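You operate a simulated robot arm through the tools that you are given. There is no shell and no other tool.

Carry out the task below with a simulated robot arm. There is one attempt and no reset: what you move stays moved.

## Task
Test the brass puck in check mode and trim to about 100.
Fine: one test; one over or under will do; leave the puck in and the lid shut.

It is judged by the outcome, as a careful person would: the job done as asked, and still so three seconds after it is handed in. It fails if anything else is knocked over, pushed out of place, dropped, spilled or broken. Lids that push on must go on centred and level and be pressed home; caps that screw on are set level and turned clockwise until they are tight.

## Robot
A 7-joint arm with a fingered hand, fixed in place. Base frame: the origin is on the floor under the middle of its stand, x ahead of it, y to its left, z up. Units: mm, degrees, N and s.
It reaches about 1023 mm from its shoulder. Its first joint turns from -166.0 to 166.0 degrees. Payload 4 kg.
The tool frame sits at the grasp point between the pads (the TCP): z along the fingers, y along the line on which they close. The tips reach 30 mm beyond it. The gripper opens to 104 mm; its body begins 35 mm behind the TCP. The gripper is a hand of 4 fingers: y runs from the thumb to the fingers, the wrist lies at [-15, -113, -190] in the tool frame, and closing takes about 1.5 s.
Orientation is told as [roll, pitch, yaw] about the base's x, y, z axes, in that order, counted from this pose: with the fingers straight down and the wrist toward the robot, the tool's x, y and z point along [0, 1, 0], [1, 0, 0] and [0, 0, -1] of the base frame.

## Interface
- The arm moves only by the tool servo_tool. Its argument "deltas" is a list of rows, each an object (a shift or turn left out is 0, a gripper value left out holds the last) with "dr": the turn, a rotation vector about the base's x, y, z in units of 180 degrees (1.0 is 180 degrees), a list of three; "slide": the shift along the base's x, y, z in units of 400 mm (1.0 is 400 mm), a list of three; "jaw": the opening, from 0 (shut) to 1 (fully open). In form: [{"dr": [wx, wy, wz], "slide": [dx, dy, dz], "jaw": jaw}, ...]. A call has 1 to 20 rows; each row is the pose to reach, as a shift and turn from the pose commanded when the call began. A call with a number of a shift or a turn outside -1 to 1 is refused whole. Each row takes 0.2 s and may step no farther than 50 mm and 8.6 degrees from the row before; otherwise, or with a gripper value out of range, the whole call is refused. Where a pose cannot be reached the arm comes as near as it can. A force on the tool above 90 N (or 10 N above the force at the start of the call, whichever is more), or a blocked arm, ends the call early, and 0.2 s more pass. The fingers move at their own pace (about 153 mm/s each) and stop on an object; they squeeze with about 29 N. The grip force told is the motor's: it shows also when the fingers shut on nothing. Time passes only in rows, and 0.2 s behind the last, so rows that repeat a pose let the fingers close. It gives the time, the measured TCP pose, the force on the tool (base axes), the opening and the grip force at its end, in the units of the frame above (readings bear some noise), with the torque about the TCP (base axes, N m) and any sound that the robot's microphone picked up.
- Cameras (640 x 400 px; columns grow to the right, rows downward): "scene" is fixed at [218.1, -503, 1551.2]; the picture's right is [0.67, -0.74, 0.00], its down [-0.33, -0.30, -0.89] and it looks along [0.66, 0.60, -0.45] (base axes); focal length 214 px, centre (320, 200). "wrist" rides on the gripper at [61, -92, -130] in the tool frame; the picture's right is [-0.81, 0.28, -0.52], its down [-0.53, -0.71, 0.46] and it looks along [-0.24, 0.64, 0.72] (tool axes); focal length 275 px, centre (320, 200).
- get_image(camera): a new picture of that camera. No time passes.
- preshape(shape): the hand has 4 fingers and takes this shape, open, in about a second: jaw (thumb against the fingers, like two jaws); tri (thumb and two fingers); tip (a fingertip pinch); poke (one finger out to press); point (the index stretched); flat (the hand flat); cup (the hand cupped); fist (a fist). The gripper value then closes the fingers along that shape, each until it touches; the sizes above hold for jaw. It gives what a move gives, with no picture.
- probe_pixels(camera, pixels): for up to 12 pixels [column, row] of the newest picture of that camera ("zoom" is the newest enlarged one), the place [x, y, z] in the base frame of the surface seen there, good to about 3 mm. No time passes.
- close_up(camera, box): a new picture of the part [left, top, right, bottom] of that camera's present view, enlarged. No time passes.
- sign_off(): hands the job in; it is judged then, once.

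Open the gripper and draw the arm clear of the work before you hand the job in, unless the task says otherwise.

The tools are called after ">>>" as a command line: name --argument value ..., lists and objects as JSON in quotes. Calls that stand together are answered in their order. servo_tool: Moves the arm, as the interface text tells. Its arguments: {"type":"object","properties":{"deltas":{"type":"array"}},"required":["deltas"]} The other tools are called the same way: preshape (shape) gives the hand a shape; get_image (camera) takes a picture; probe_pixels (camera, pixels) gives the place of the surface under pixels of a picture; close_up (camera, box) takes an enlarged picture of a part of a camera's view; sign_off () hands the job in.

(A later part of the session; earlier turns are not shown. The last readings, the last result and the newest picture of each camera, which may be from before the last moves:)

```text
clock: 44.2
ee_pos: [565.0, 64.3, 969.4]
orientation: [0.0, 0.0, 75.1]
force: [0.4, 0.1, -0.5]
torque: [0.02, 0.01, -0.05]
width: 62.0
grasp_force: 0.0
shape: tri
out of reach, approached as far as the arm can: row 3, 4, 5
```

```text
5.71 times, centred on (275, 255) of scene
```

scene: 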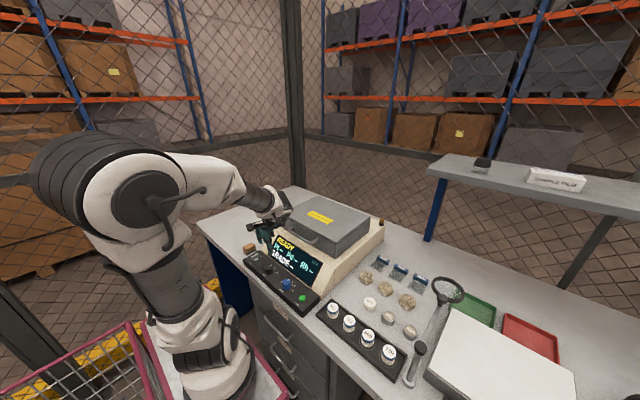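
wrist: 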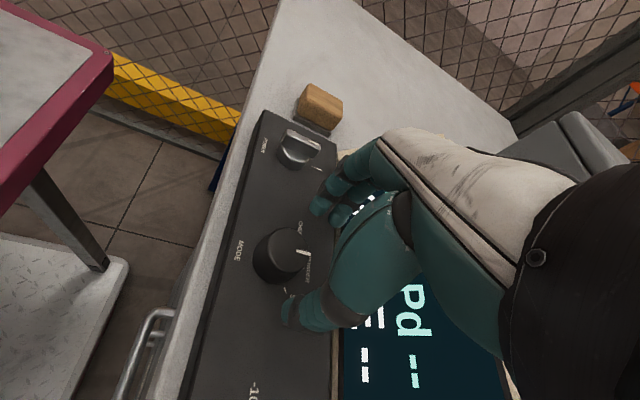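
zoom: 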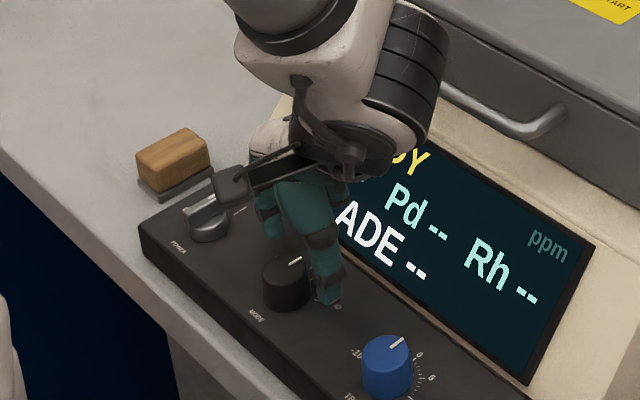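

The arm stopped short (wrist too close to the base at this yaw), having touched nothing. I raise, yaw to 95° so the wrist sits farther out, and descend again over the knob.

>>> servo_tool --deltas '[{"slide": [0, 0, 0.1]}, {"slide": [0, 0, 0.175], "dr": [0, 0, 0.04]}, {"slide": [-0.024, -0.003, 0.175], "dr": [0, 0, 0.08]}, {"slide": [-0.0478, -0.0065, 0.175], "dr": [0, 0, 0.111]}, {"slide": [-0.0478, -0.0065, 0.1], "dr": [0, 0, 0.111]}, {"slide": [-0.0478, -0.0065, 0.04], "dr": [0, 0, 0.111]}, {"slide": [-0.0478, -0.0065, 0.04], "dr": [0, 0, 0.111]}]'

>>> get_image --camera "wrist"

>>> close_up --camera "scene" --box '[235, 220, 315, 290]'

```text
clock: 45.8
ee_pos: [548.0, 60.2, 987.6]
orientation: [0.1, 0.0, 95.0]
force: [0.3, 0.5, 0.8]
torque: [0.01, 0.01, 0.01]
width: 62.1
grasp_force: 0.1
shape: tri
```

```text
taken
```

wrist: 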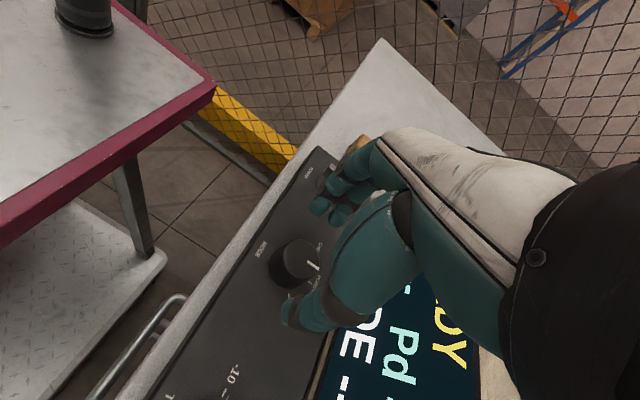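

```text
5.71 times, centred on (275, 255) of scene
```

zoom: 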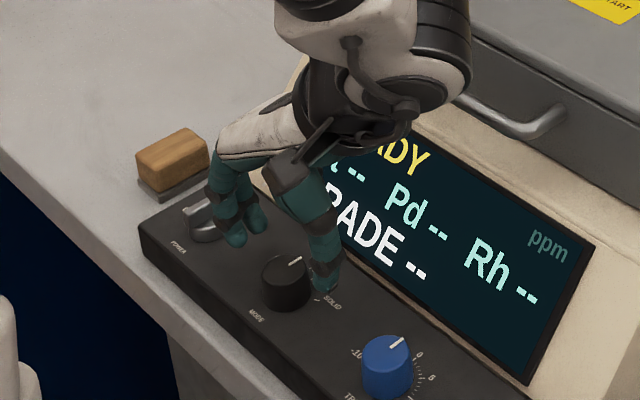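

Good pose: thumb and fingers straddle the knob, power knob clear. I descend the last 25 mm.

>>> servo_tool --deltas '[{"slide": [-0.003, 0.002, -0.03]}, {"slide": [-0.004, 0.003, -0.05]}, {"slide": [-0.004, 0.003, -0.0615]}, {"slide": [-0.004, 0.003, -0.0615]}]'

>>> close_up --camera "wrist" --box '[230, 160, 390, 340]'

>>> close_up --camera "scene" --box '[245, 230, 305, 290]'

```text
clock: 46.8
ee_pos: [544.1, 62.6, 963.1]
orientation: [0.1, -0.2, 95.0]
force: [0.0, 0.0, 0.2]
torque: [0.0, 0.02, -0.02]
width: 62.1
grasp_force: 0.1
shape: tri
```

```text
2.22 times, centred on (310, 250) of wrist
```

zoom: 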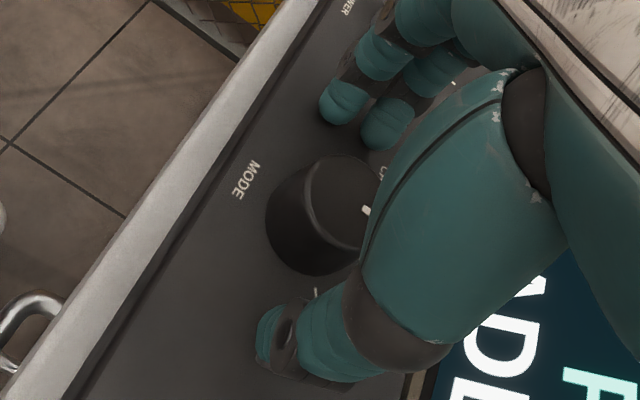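

```text
6.67 times, centred on (275, 260) of scene
```

zoom: 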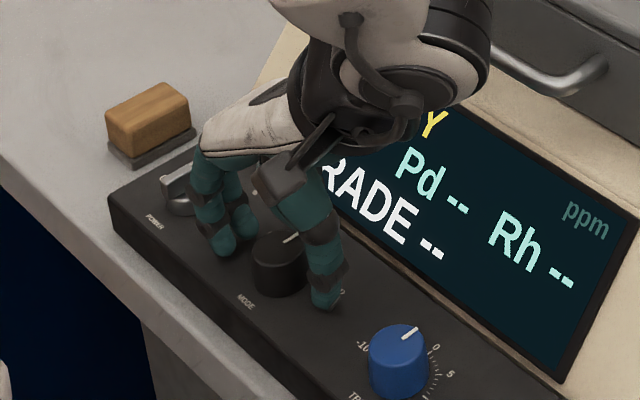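

Thumb and fingers surround the knob evenly with no contact. I close the grip on the knob.

>>> servo_tool --deltas '[{"slide": [0, 0, 0], "jaw": 0.45}, {"slide": [0, 0, 0], "jaw": 0.35}, {"slide": [0, 0, 0], "jaw": 0.25}, {"slide": [0, 0, 0], "jaw": 0.12}, {"slide": [0, 0, 0], "jaw": 0.0}, {"slide": [0, 0, 0]}, {"slide": [0, 0, 0]}]'

>>> close_up --camera "wrist" --box '[230, 160, 390, 340]'

>>> close_up --camera "scene" --box '[245, 230, 305, 290]'

```text
clock: 48.4
ee_pos: [545.1, 60.7, 962.8]
orientation: [0.0, -0.1, 95.1]
force: [-1.0, -4.2, 0.0]
torque: [-0.13, 0.04, 0.03]
width: 18.0
grasp_force: 29.4
shape: tri
```

```text
2.22 times, centred on (310, 250) of wrist
```

zoom: 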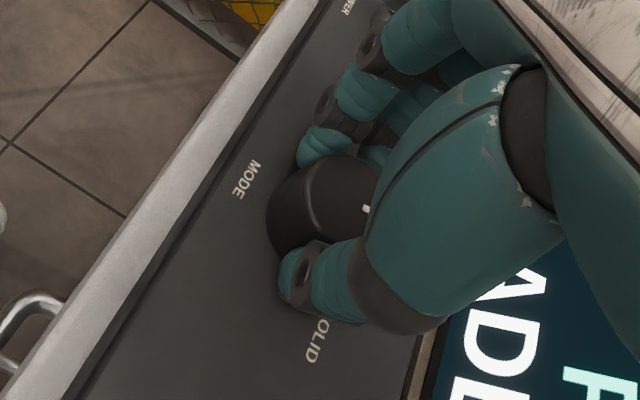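

```text
6.67 times, centred on (275, 260) of scene
```

zoom: 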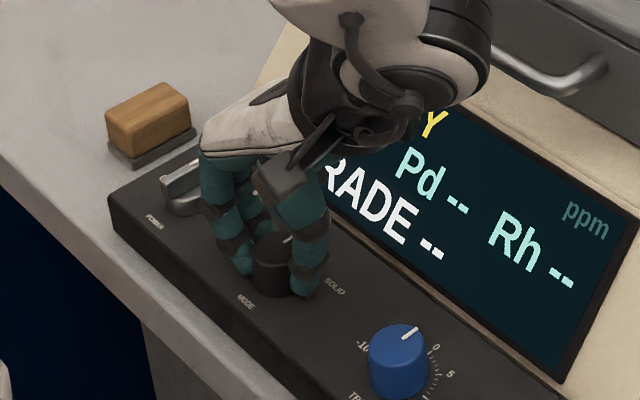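

The knob is gripped at 29 N. I rotate counterclockwise 45° about its axis and check the pointer.

>>> servo_tool --deltas '[{"slide": [-0.0007, 0.0006, 0], "dr": [0, 0, 0.0417]}, {"slide": [-0.0013, 0.0012, 0], "dr": [0, 0, 0.0833]}, {"slide": [-0.002, 0.0018, 0], "dr": [0, 0, 0.125]}, {"slide": [-0.0027, 0.0023, 0], "dr": [0, 0, 0.1667]}, {"slide": [-0.0033, 0.0029, 0], "dr": [0, 0, 0.2083]}, {"slide": [-0.004, 0.0035, 0], "dr": [0, 0, 0.25]}, {"slide": [-0.004, 0.0035, 0], "dr": [0, 0, 0.25]}]'

>>> close_up --camera "wrist" --box '[230, 160, 390, 340]'

>>> close_up --camera "scene" --box '[245, 230, 305, 290]'

```text
clock: 50.0
ee_pos: [542.2, 62.5, 962.2]
orientation: [0.0, -0.1, 140.1]
force: [7.4, -12.4, 2.6]
torque: [-0.37, -0.24, -0.02]
width: 18.0
grasp_force: 28.5
shape: tri
```

```text
2.22 times, centred on (310, 250) of wrist
```

zoom: 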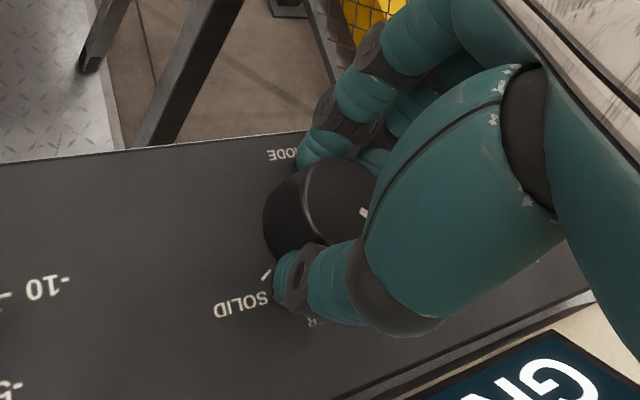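

```text
6.67 times, centred on (275, 260) of scene
```

zoom: 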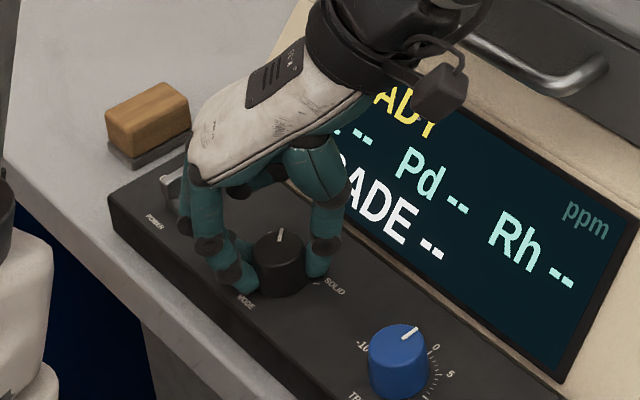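

The knob turned with the hand (pointer now ~45° CCW). I turn the remaining 15° to reach CHECK at 60°.

>>> servo_tool --deltas '[{"slide": [-0.0009, 0.0002, 0], "dr": [0, 0, 0.0417]}, {"slide": [-0.0018, 0.0003, 0], "dr": [0, 0, 0.0833]}, {"slide": [-0.0018, 0.0003, 0], "dr": [0, 0, 0.0833]}]'

>>> close_up --camera "scene" --box '[245, 230, 305, 290]'

>>> get_image --camera "scene"

```text
clock: 50.8
ee_pos: [542.1, 63.1, 962.1]
orientation: [0.0, -0.1, 155.2]
force: [10.5, -12.4, 9.8]
torque: [-0.37, -0.39, 0.01]
width: 18.1
grasp_force: 29.3
shape: tri
```

```text
6.67 times, centred on (275, 260) of scene
```

zoom: 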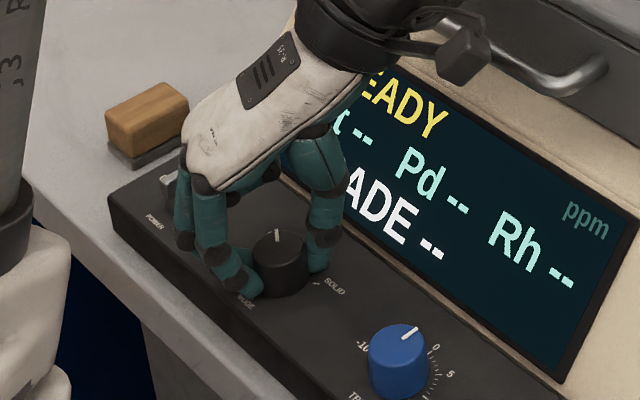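

```text
taken
```

scene: 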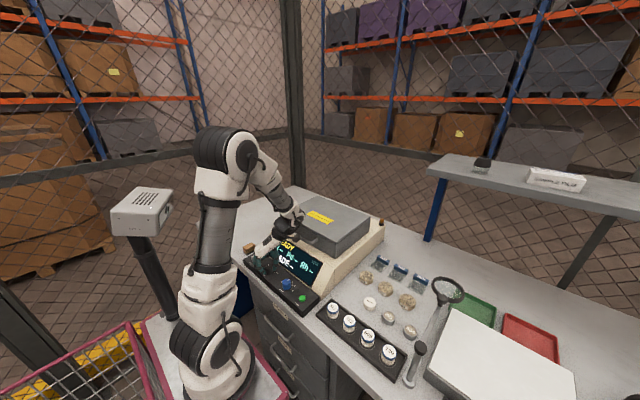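

I measure the pointer's angle by zooming in on the knob.

>>> close_up --camera "scene" --box '[262, 250, 292, 275]'

>>> close_up --camera "wrist" --box '[270, 200, 350, 280]'

```text
16.00 times, centred on (277, 262) of scene
```

zoom: 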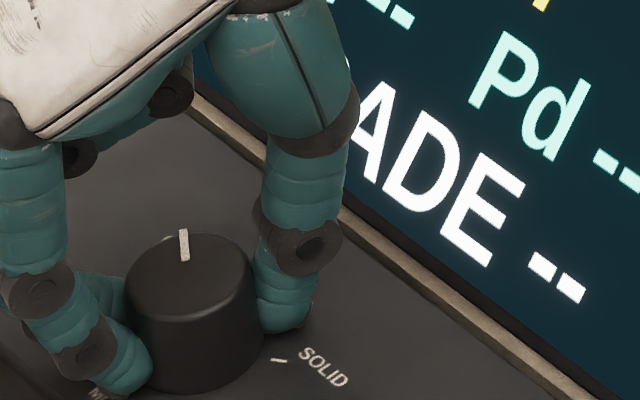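

```text
5.00 times, centred on (310, 240) of wrist
```

zoom: 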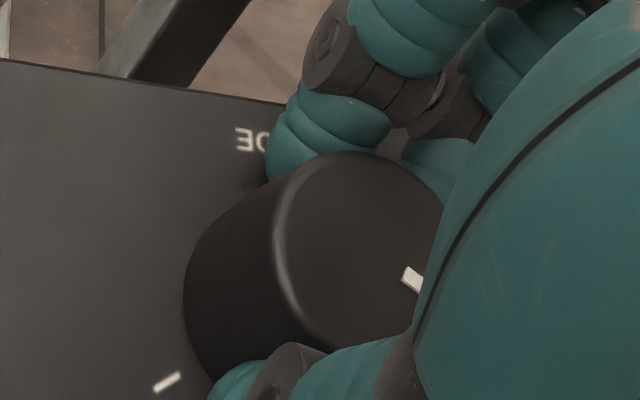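

The pointer measures ≈60° – at CHECK. I open just enough (≈42 mm) to release and lift straight up.

>>> servo_tool --deltas '[{"slide": [0, 0, 0], "jaw": 0.2}, {"slide": [0, 0, 0], "jaw": 0.3}, {"slide": [0, 0, 0], "jaw": 0.4}, {"slide": [0, 0, 0], "jaw": 0.4}, {"slide": [0, 0, 0.02]}, {"slide": [0, 0, 0.06]}, {"slide": [0, 0, 0.12]}, {"slide": [0, 0, 0.2]}, {"slide": [0, 0, 0.28]}]'

>>> get_image --camera "wrist"

>>> close_up --camera "scene" --box '[245, 230, 325, 300]'

```text
clock: 52.8
ee_pos: [543.5, 63.8, 1075.7]
orientation: [-0.1, -0.2, 155.0]
force: [0.5, 0.9, -0.4]
torque: [-0.01, 0.02, 0.01]
width: 41.4
grasp_force: 0.0
shape: tri
```

```text
taken
```

wrist: 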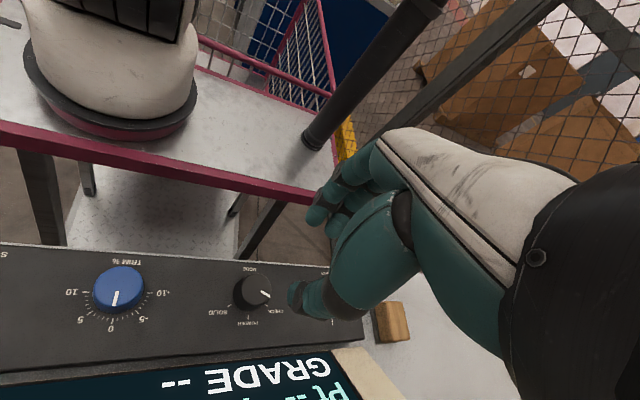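

```text
5.71 times, centred on (285, 265) of scene
```

zoom: 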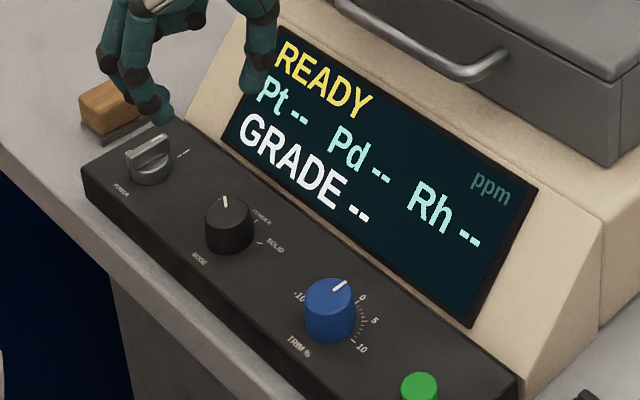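

Released cleanly. I verify the MODE pointer against the CHECK tick in the wrist view at (252,293).

>>> close_up --camera "wrist" --box '[200, 260, 300, 330]'

>>> close_up --camera "wrist" --box '[60, 250, 180, 340]'

```text
5.71 times, centred on (250, 295) of wrist
```

zoom: 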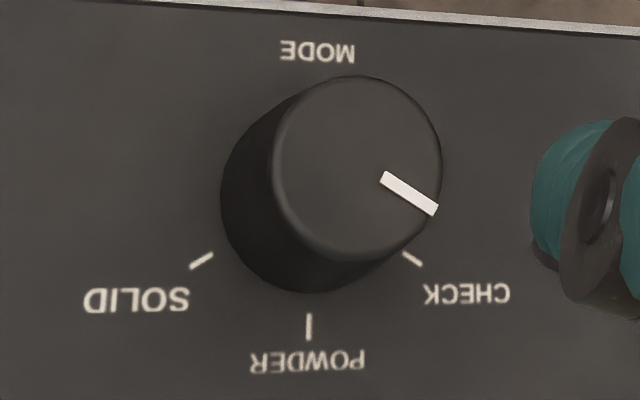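

```text
4.44 times, centred on (120, 295) of wrist
```

zoom: 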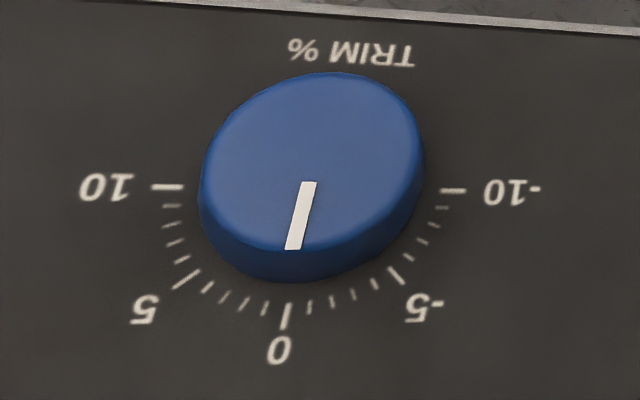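

MODE is aligned with CHECK, TRIM at 0. Now the START button: I raise, move over toward (543,-128) at yaw 95° and switch to the poke shape.

>>> servo_tool --deltas '[{"slide": [0, -0.03, 0.06], "dr": [0, 0, -0.04]}, {"slide": [0, -0.08, 0.12], "dr": [0, 0, -0.08]}, {"slide": [0, -0.16, 0.17], "dr": [0, 0, -0.12]}, {"slide": [0, -0.24, 0.19], "dr": [0, 0, -0.16]}, {"slide": [0, -0.32, 0.19], "dr": [0, 0, -0.2]}, {"slide": [0, -0.4, 0.19], "dr": [0, 0, -0.24]}, {"slide": [0, -0.45, 0.19], "dr": [0, 0, -0.28]}, {"slide": [0, -0.48, 0.19], "dr": [0, 0, -0.32]}, {"slide": [0, -0.48, 0.19], "dr": [0, 0, -0.333]}]'

>>> preshape --shape "poke"

>>> get_image --camera "wrist"

>>> close_up --camera "scene" --box '[270, 190, 370, 310]'

```text
clock: 54.8
ee_pos: [542.0, -128.8, 1150.7]
orientation: [0.1, -0.1, 95.0]
force: [-0.4, 0.9, 0.1]
torque: [0.02, 0.01, -0.01]
width: 41.4
grasp_force: 0.0
shape: tri
```

```text
clock: 55.7
ee_pos: [541.7, -127.9, 1150.0]
orientation: [0.1, -0.1, 95.1]
force: [0.1, 0.7, -0.3]
torque: [0.02, 0.0, -0.02]
width: 0.0
grasp_force: 0.1
shape: poke
```

```text
taken
```

wrist: 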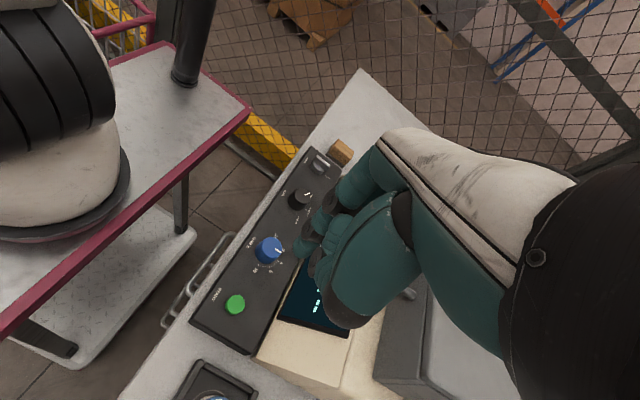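

```text
3.33 times, centred on (320, 250) of scene
```

zoom: 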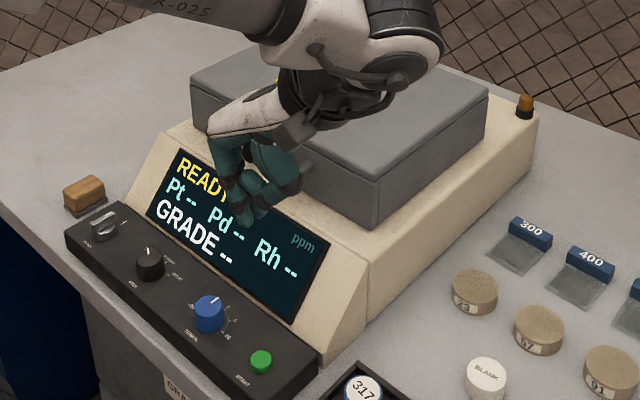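

I zoom in on the poke hand to find the extended fingertip.

>>> close_up --camera "scene" --box '[280, 205, 330, 255]'

>>> probe_pixels --camera "zoom" --pixels '[[250, 300], [265, 280], [200, 280], [200, 260], [180, 200], [300, 240], [320, 200], [240, 320]]'

>>> close_up --camera "wrist" --box '[270, 150, 430, 340]'

```text
8.00 times, centred on (305, 230) of scene
```

zoom: 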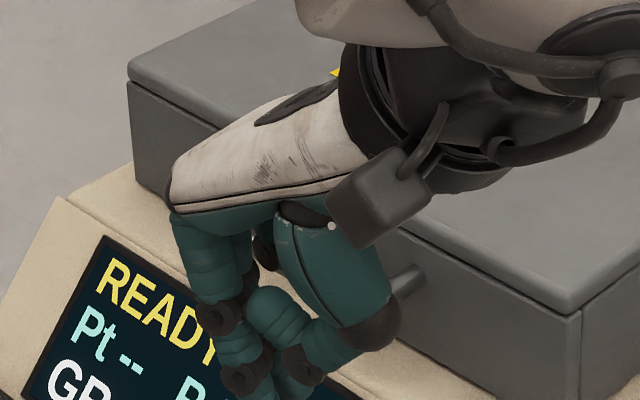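

```text
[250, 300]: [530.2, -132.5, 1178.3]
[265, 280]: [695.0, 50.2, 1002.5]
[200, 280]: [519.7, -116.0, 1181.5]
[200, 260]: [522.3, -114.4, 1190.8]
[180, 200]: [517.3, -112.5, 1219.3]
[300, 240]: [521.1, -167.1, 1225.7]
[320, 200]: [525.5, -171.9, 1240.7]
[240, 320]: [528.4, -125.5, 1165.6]
```

```text
2.11 times, centred on (350, 245) of wrist
```

zoom: 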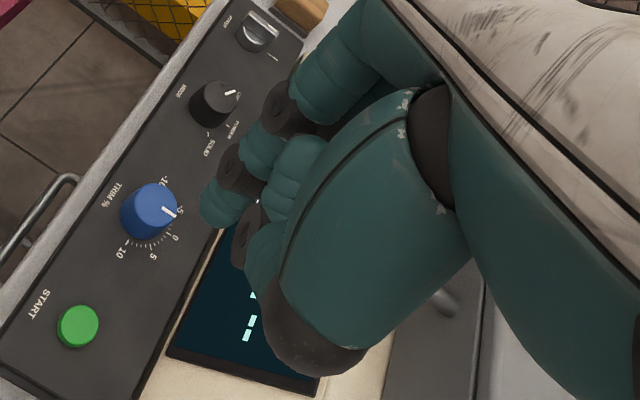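

I crop lower to see the very tip.

>>> close_up --camera "scene" --box '[285, 228, 325, 258]'

```text
13.33 times, centred on (305, 243) of scene
```

zoom: 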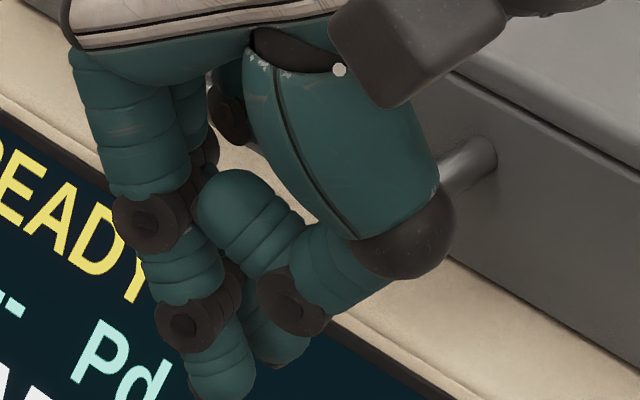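

>>> probe_pixels --camera "zoom" --pixels '[[225, 390], [220, 370], [205, 350], [240, 370], [280, 355], [290, 340], [185, 320]]'

>>> close_up --camera "scene" --box '[285, 240, 325, 270]'

```text
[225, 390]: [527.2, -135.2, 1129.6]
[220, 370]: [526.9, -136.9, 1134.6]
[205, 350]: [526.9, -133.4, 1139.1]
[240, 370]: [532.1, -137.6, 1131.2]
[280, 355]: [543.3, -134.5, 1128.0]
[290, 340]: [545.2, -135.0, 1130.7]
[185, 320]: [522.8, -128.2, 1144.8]
```

```text
13.33 times, centred on (305, 255) of scene
```

zoom: 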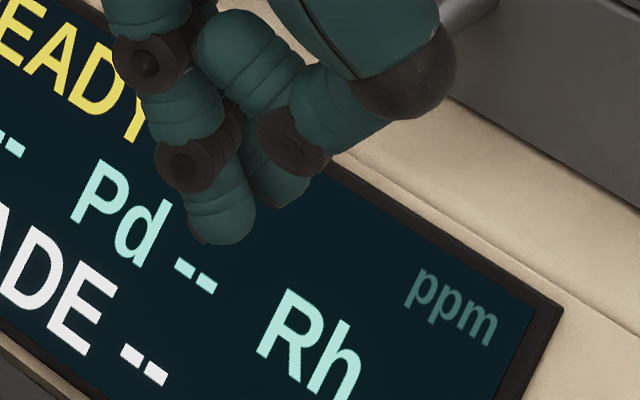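

I probe the lower edges of both visible tips.

>>> probe_pixels --camera "zoom" --pixels '[[220, 240], [205, 235], [235, 236], [247, 225], [280, 205], [290, 203], [300, 195], [265, 200], [220, 210]]'

>>> probe_pixels --camera "wrist" --pixels '[[235, 305], [228, 303], [243, 306], [235, 297], [236, 312], [303, 248], [297, 250], [310, 262], [265, 247], [310, 225]]'

```text
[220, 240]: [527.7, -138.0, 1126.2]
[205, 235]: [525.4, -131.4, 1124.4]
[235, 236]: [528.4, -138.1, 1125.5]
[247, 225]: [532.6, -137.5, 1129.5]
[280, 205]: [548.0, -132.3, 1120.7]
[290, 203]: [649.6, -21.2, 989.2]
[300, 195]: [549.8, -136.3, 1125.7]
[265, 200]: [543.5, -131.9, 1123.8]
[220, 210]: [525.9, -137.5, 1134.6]
```

```text
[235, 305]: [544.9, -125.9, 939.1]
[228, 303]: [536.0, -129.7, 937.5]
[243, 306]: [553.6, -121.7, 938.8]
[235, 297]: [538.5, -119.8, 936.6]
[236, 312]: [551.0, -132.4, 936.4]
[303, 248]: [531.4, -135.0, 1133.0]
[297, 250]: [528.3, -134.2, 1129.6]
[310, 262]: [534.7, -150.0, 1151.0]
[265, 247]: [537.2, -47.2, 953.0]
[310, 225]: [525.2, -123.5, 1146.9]
```

Finger tip B is lowest, at about TCP+(4.6,-0.6), bottom 29 mm below TCP; START centre ≈(543.8,-127), top z≈939. I align and descend to just above the button.

>>> servo_tool --deltas '[{"slide": [-0.0068, 0.005, -0.1]}, {"slide": [-0.0068, 0.005, -0.2]}, {"slide": [-0.0068, 0.005, -0.3]}, {"slide": [-0.0068, 0.005, -0.38]}, {"slide": [-0.0068, 0.005, -0.43]}, {"slide": [-0.0068, 0.005, -0.43]}]'

>>> close_up --camera "scene" --box '[280, 265, 330, 315]'

>>> close_up --camera "wrist" --box '[250, 180, 370, 300]'

```text
clock: 57.1
ee_pos: [537.1, -126.1, 976.5]
orientation: [0.0, -0.1, 95.1]
force: [-0.6, 0.1, 0.7]
torque: [-0.02, -0.01, 0.0]
width: 0.3
grasp_force: 0.1
shape: poke
```

```text
8.00 times, centred on (305, 290) of scene
```

zoom: 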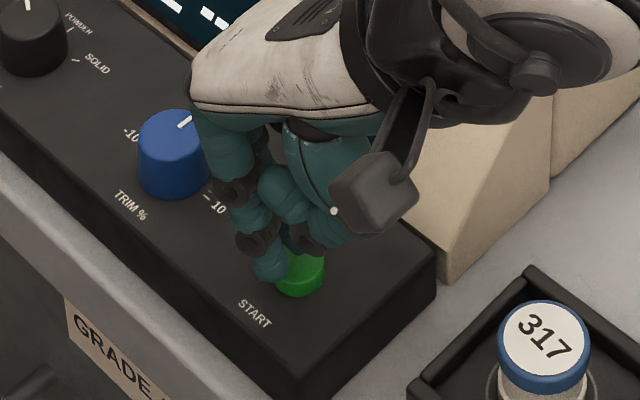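

```text
3.33 times, centred on (310, 240) of wrist
```

zoom: 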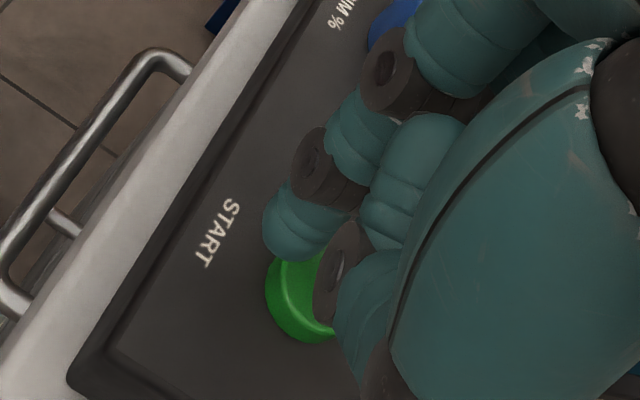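

The tips hover right by the button. I zoom closer and probe to check the alignment.

>>> close_up --camera "scene" --box '[292, 280, 316, 300]'

>>> probe_pixels --camera "zoom" --pixels '[[160, 150], [180, 200], [250, 180], [300, 140], [230, 140], [280, 200], [300, 100], [340, 160], [200, 230], [270, 120]]'

```text
16.00 times, centred on (304, 290) of scene
```

zoom: 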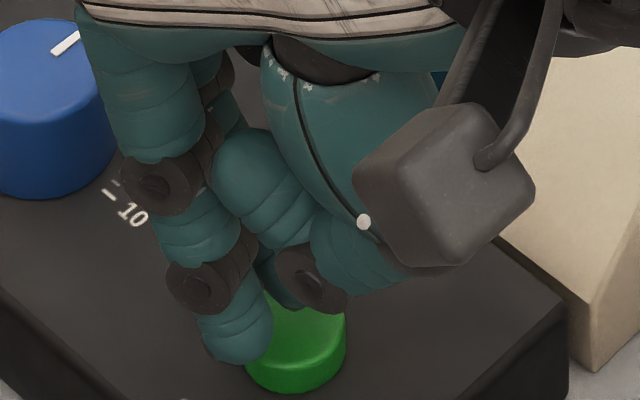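

```text
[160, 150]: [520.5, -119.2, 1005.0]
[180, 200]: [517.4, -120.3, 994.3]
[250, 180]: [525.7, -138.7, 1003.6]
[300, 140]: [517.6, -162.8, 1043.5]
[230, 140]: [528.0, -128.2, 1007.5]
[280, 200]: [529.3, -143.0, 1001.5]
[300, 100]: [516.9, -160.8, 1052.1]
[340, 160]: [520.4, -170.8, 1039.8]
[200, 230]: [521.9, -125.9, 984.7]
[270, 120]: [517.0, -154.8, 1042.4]
```

Tip B is over the button, ~1.5 mm left of its centre. I shift (+1.2,-1.4) and go down in small steps until I feel it.

>>> servo_tool --deltas '[{"slide": [0.003, -0.0035, -0.008]}, {"slide": [0.003, -0.0035, -0.014]}, {"slide": [0.003, -0.0035, -0.02]}, {"slide": [0.003, -0.0035, -0.024]}]'

>>> close_up --camera "scene" --box '[292, 280, 316, 300]'

```text
clock: 58.1
ee_pos: [540.1, -127.5, 968.3]
orientation: [0.0, 0.0, 95.1]
force: [-1.0, 0.0, 0.7]
torque: [-0.02, 0.0, 0.01]
width: 0.3
grasp_force: 0.0
shape: poke
```

```text
16.00 times, centred on (304, 290) of scene
```

zoom: 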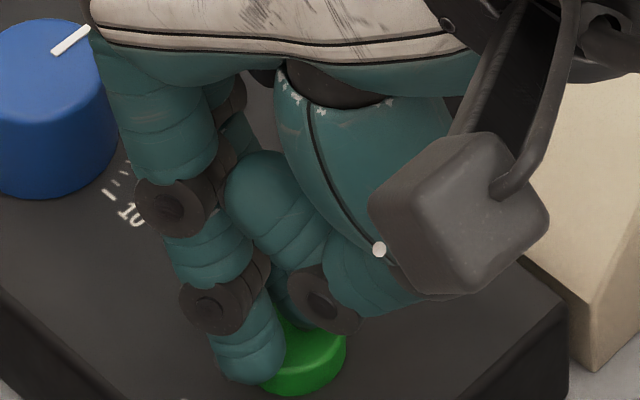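

No contact yet; tip B is at the button's top. I press down a few more mm gently.

>>> servo_tool --deltas '[{"slide": [0, 0, -0.004]}, {"slide": [0, 0, -0.008]}]'

>>> close_up --camera "scene" --box '[260, 230, 330, 300]'

```text
clock: 58.7
ee_pos: [541.0, -127.9, 965.9]
orientation: [0.0, -0.1, 95.2]
force: [-2.3, 1.6, 8.3]
torque: [0.04, -0.06, 0.01]
width: 0.0
grasp_force: 0.1
shape: poke
heard: click
```

```text
5.71 times, centred on (295, 265) of scene
```

zoom: 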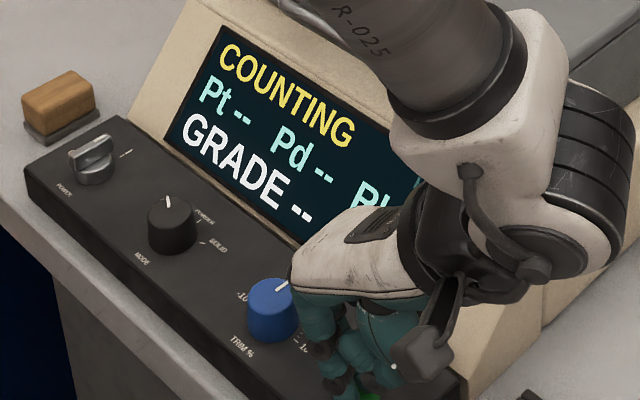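

A click was heard and the display reads COUNTING – the one test is running. I lift straight off the button and wait.

>>> servo_tool --deltas '[{"slide": [0, 0, 0.01]}, {"slide": [0, 0, 0.04]}, {"slide": [0, 0, 0.1]}, {"slide": [0, 0, 0.2]}, {"slide": [0, 0, 0.3]}, {"slide": [0, 0, 0.4]}, {"slide": [0, 0, 0.4]}, {"slide": [0, 0, 0.4]}, {"slide": [0, 0, 0.4]}, {"slide": [0, 0, 0.4]}, {"slide": [0, 0, 0.4]}, {"slide": [0, 0, 0.4]}]'

>>> close_up --camera "scene" --box '[240, 215, 340, 305]'

```text
clock: 61.3
ee_pos: [541.3, -128.3, 1126.2]
orientation: [0.0, 0.0, 95.1]
force: [0.2, -1.1, 0.0]
torque: [0.01, 0.01, -0.02]
width: 0.0
grasp_force: 0.0
shape: poke
```

```text
4.44 times, centred on (290, 260) of scene
```

zoom: 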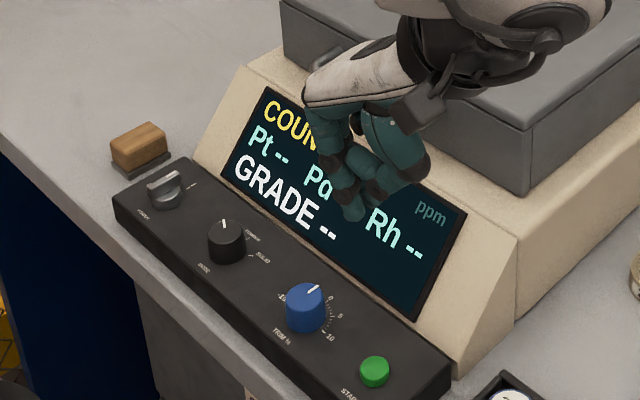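

Still counting. While it runs I return the hand to the tri shape up here and wait.

>>> preshape --shape "tri"

>>> servo_tool --deltas '[{"slide": [0, 0.03, 0.04], "jaw": 0.6}, {"slide": [0, 0.08, 0.06]}, {"slide": [0, 0.14, 0.06]}, {"slide": [0, 0.2, 0.06]}, {"slide": [0, 0.2, 0.06]}, {"slide": [0, 0.2, 0.06]}, {"slide": [0, 0.2, 0.06]}, {"slide": [0, 0.2, 0.06]}, {"slide": [0, 0.2, 0.06]}, {"slide": [0, 0.2, 0.06]}]'

>>> get_image --camera "wrist"

>>> close_up --camera "scene" --box '[240, 215, 340, 305]'

```text
clock: 62.2
ee_pos: [541.4, -127.1, 1125.2]
orientation: [0.1, -0.1, 95.1]
force: [-0.2, 0.5, 0.2]
torque: [0.0, 0.02, 0.03]
width: 103.9
grasp_force: 0.1
shape: tri
```

```text
clock: 64.4
ee_pos: [541.9, -48.3, 1150.1]
orientation: [-0.1, -0.1, 95.1]
force: [-0.2, 0.2, -0.5]
torque: [-0.01, 0.03, 0.0]
width: 63.0
grasp_force: 0.0
shape: tri
```

```text
taken
```

wrist: 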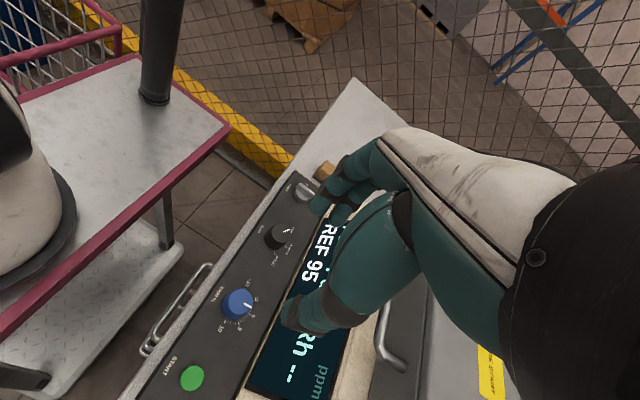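

```text
4.44 times, centred on (290, 260) of scene
```

zoom: 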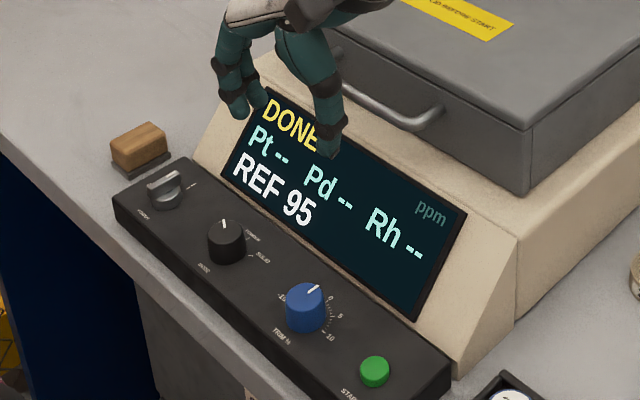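

The test is DONE: "REF 95", so trim must go to about +5 (clockwise 45°; 9° per unit). I refine the TRIM knob's centre from the wrist view at (238,304).

>>> close_up --camera "wrist" --box '[195, 270, 285, 340]'

>>> probe_pixels --camera "zoom" --pixels '[[310, 200], [300, 180], [330, 220], [270, 200], [350, 195], [315, 165], [320, 240]]'

>>> close_up --camera "wrist" --box '[240, 190, 380, 400]'

```text
5.71 times, centred on (240, 305) of wrist
```

zoom: 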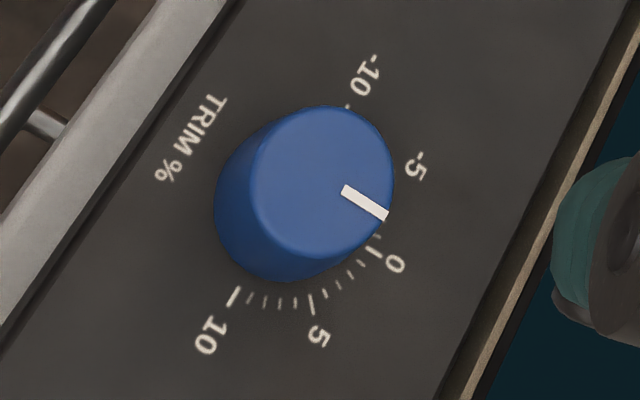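

```text
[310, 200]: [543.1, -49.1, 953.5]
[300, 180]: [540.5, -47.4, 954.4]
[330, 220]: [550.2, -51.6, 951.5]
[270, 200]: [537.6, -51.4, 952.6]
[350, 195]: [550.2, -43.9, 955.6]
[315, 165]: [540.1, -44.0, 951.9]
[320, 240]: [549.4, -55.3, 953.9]
```

```text
1.90 times, centred on (310, 295) of wrist
```

zoom: 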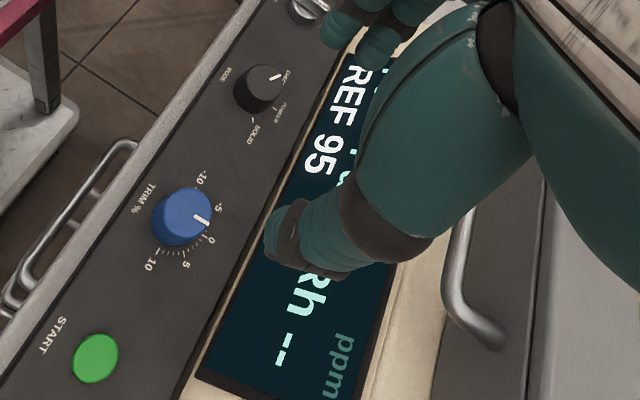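

TRIM centre ≈(543.8,-45.4). I yaw to 140°, come down over it with a ~45 mm opening and stop 25 mm above grasp height to check.

>>> servo_tool --deltas '[{"slide": [0.001, 0.002, -0.02], "dr": [0, 0, 0.0417], "jaw": 0.45}, {"slide": [0.002, 0.005, -0.06], "dr": [0, 0, 0.0833]}, {"slide": [0.004, 0.008, -0.12], "dr": [0, 0, 0.125]}, {"slide": [0.005, 0.01, -0.19], "dr": [0, 0, 0.1667]}, {"slide": [0.006, 0.012, -0.26], "dr": [0, 0, 0.2083]}, {"slide": [0.0068, 0.0138, -0.33], "dr": [0, 0, 0.25]}, {"slide": [0.0068, 0.0138, -0.39], "dr": [0, 0, 0.25]}, {"slide": [0.0068, 0.0138, -0.405], "dr": [0, 0, 0.25]}, {"slide": [0.0068, 0.0138, -0.405], "dr": [0, 0, 0.25]}]'

>>> close_up --camera "wrist" --box '[220, 150, 400, 340]'

>>> close_up --camera "scene" --box '[260, 240, 330, 310]'

```text
clock: 66.4
ee_pos: [542.7, -41.9, 987.9]
orientation: [0.0, -0.1, 140.2]
force: [0.2, -0.6, -0.2]
torque: [-0.04, 0.02, 0.0]
width: 47.2
grasp_force: 0.1
shape: tri
```

```text
2.11 times, centred on (310, 245) of wrist
```

zoom: 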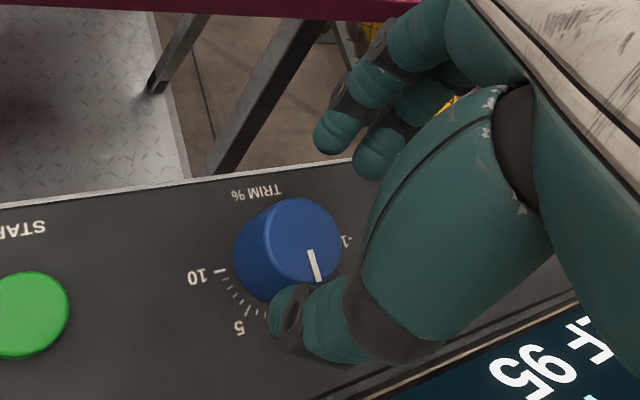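

```text
5.71 times, centred on (295, 275) of scene
```

zoom: 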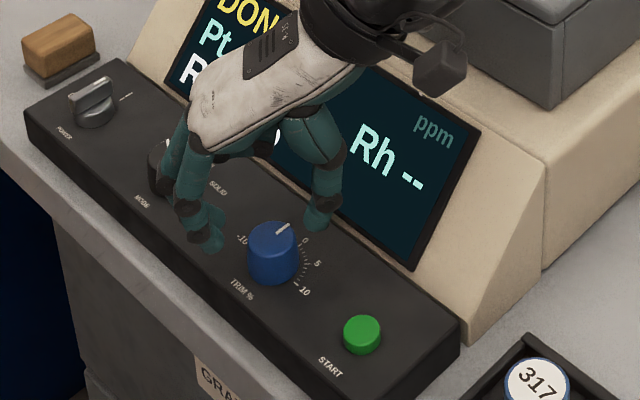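

Aligned. I descend 25 mm to grasp height around the TRIM knob.

>>> servo_tool --deltas '[{"slide": [0.003, -0.001, -0.025]}, {"slide": [0.003, -0.001, -0.05]}, {"slide": [0.003, -0.001, -0.0625]}, {"slide": [0.003, -0.001, -0.0625]}]'

>>> close_up --camera "wrist" --box '[220, 150, 400, 340]'

>>> close_up --camera "scene" --box '[265, 255, 315, 305]'

```text
clock: 67.4
ee_pos: [544.0, -43.5, 963.1]
orientation: [0.0, -0.2, 140.1]
force: [-0.7, -0.1, 0.1]
torque: [0.0, -0.02, 0.01]
width: 47.4
grasp_force: 0.0
shape: tri
```

```text
2.11 times, centred on (310, 245) of wrist
```

zoom: 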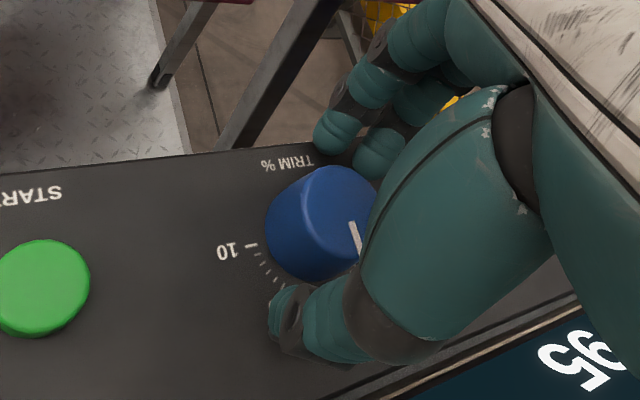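

```text
8.00 times, centred on (290, 280) of scene
```

zoom: 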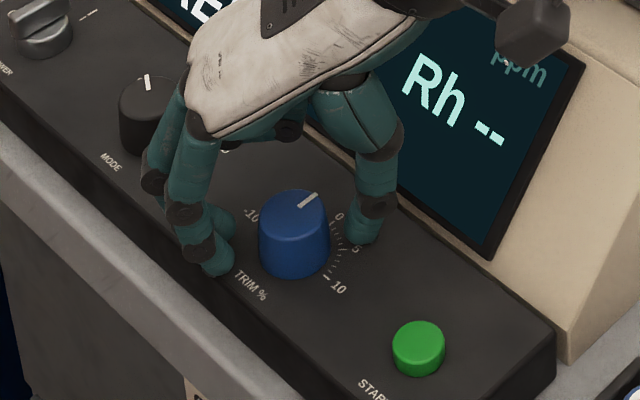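

Thumb and fingers flank the knob with no contact. I close the grip.

>>> servo_tool --deltas '[{"slide": [0, 0, 0], "jaw": 0.35}, {"slide": [0, 0, 0], "jaw": 0.25}, {"slide": [0, 0, 0], "jaw": 0.12}, {"slide": [0, 0, 0], "jaw": 0.0}, {"slide": [0, 0, 0]}, {"slide": [0, 0, 0]}]'

>>> close_up --camera "wrist" --box '[220, 150, 400, 340]'

>>> close_up --camera "scene" --box '[265, 255, 315, 305]'

```text
clock: 68.8
ee_pos: [544.0, -42.9, 963.0]
orientation: [0.0, -0.1, 140.0]
force: [3.1, -3.9, -0.4]
torque: [-0.12, -0.06, -0.01]
width: 17.7
grasp_force: 28.7
shape: tri
```

```text
2.11 times, centred on (310, 245) of wrist
```

zoom: 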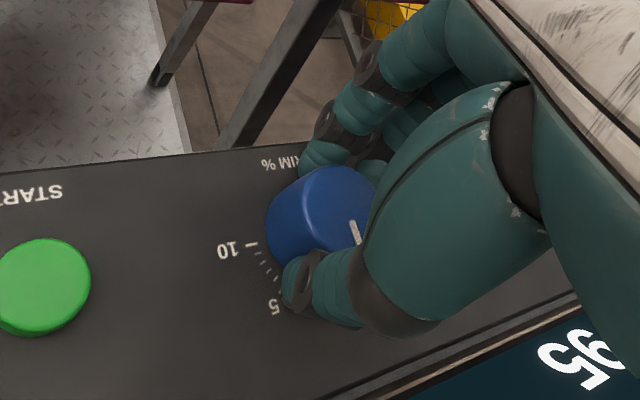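

```text
8.00 times, centred on (290, 280) of scene
```

zoom: 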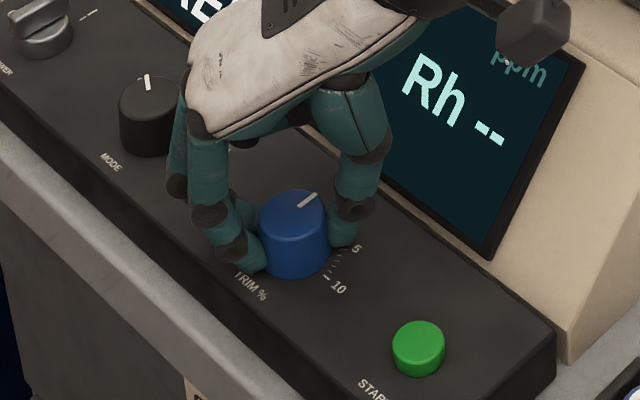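

Gripped. I turn clockwise 45° about the knob's axis.

>>> servo_tool --deltas '[{"slide": [0.0007, -0.0006, 0], "dr": [0, 0, -0.0417]}, {"slide": [0.0013, -0.0011, 0], "dr": [0, 0, -0.0833]}, {"slide": [0.002, -0.0017, 0], "dr": [0, 0, -0.125]}, {"slide": [0.0026, -0.0023, 0], "dr": [0, 0, -0.1667]}, {"slide": [0.0033, -0.0028, 0], "dr": [0, 0, -0.2083]}, {"slide": [0.0039, -0.0034, 0], "dr": [0, 0, -0.25]}, {"slide": [0.0039, -0.0034, 0], "dr": [0, 0, -0.25]}]'

>>> close_up --camera "wrist" --box '[220, 150, 400, 340]'

>>> close_up --camera "scene" --box '[265, 255, 315, 305]'

>>> close_up --camera "scene" --box '[240, 215, 340, 305]'

```text
clock: 70.4
ee_pos: [546.0, -44.1, 964.1]
orientation: [-0.1, -0.1, 95.0]
force: [-0.7, 0.8, -0.8]
torque: [0.07, 0.0, 0.0]
width: 17.7
grasp_force: 28.5
shape: tri
```

```text
2.11 times, centred on (310, 245) of wrist
```

zoom: 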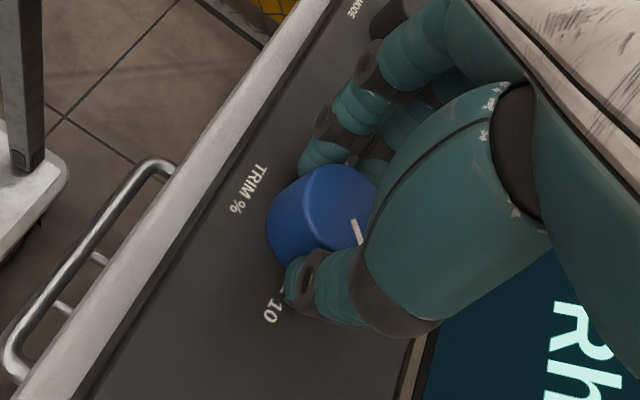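

```text
8.00 times, centred on (290, 280) of scene
```

zoom: 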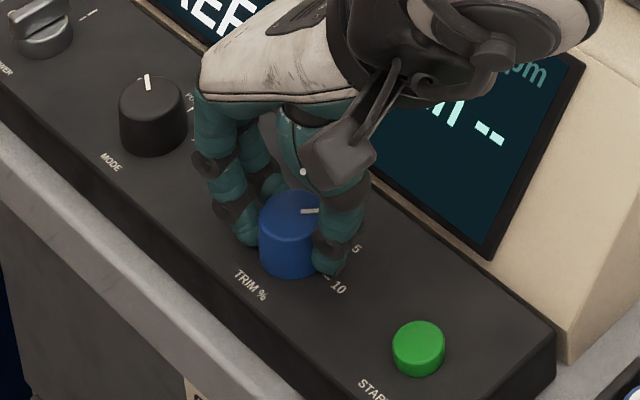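

```text
4.44 times, centred on (290, 260) of scene
```

zoom: 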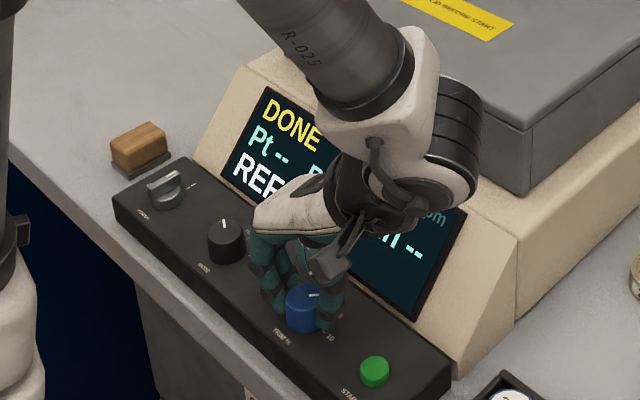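

The pointer turned with the hand. I open slowly, lift straight up and read the dial and display.

>>> servo_tool --deltas '[{"slide": [0, 0, 0], "jaw": 0.2}, {"slide": [0, 0, 0], "jaw": 0.3}, {"slide": [0, 0, 0], "jaw": 0.45}, {"slide": [0, 0, 0], "jaw": 0.5}, {"slide": [0, 0, 0.02], "jaw": 0.5}, {"slide": [0, 0, 0.06]}, {"slide": [0, 0, 0.12]}, {"slide": [0, 0, 0.22]}, {"slide": [0, 0, 0.33]}, {"slide": [0, 0, 0.44]}, {"slide": [0, 0, 0.47]}]'

>>> get_image --camera "wrist"

>>> close_up --camera "scene" --box '[240, 215, 340, 305]'

>>> close_up --camera "scene" --box '[275, 265, 315, 300]'

```text
clock: 72.8
ee_pos: [543.7, -44.8, 1152.0]
orientation: [0.1, -0.2, 95.1]
force: [0.0, -0.1, 0.7]
torque: [0.03, -0.02, -0.01]
width: 51.9
grasp_force: 0.1
shape: tri
```

```text
taken
```

wrist: 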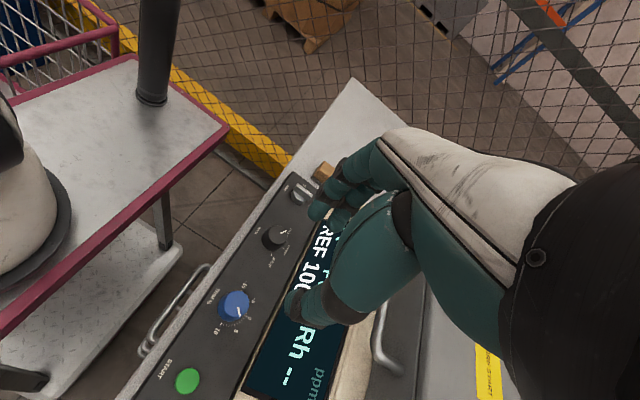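

```text
4.44 times, centred on (290, 260) of scene
```

zoom: 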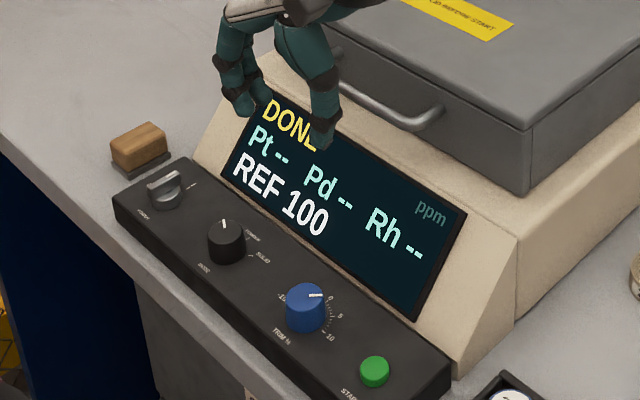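

```text
11.43 times, centred on (295, 282) of scene
```

zoom: 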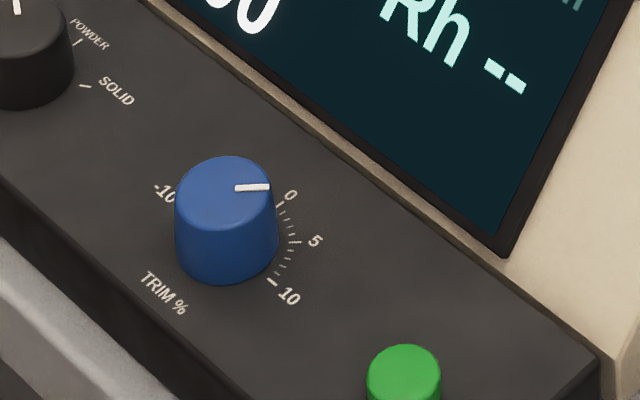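

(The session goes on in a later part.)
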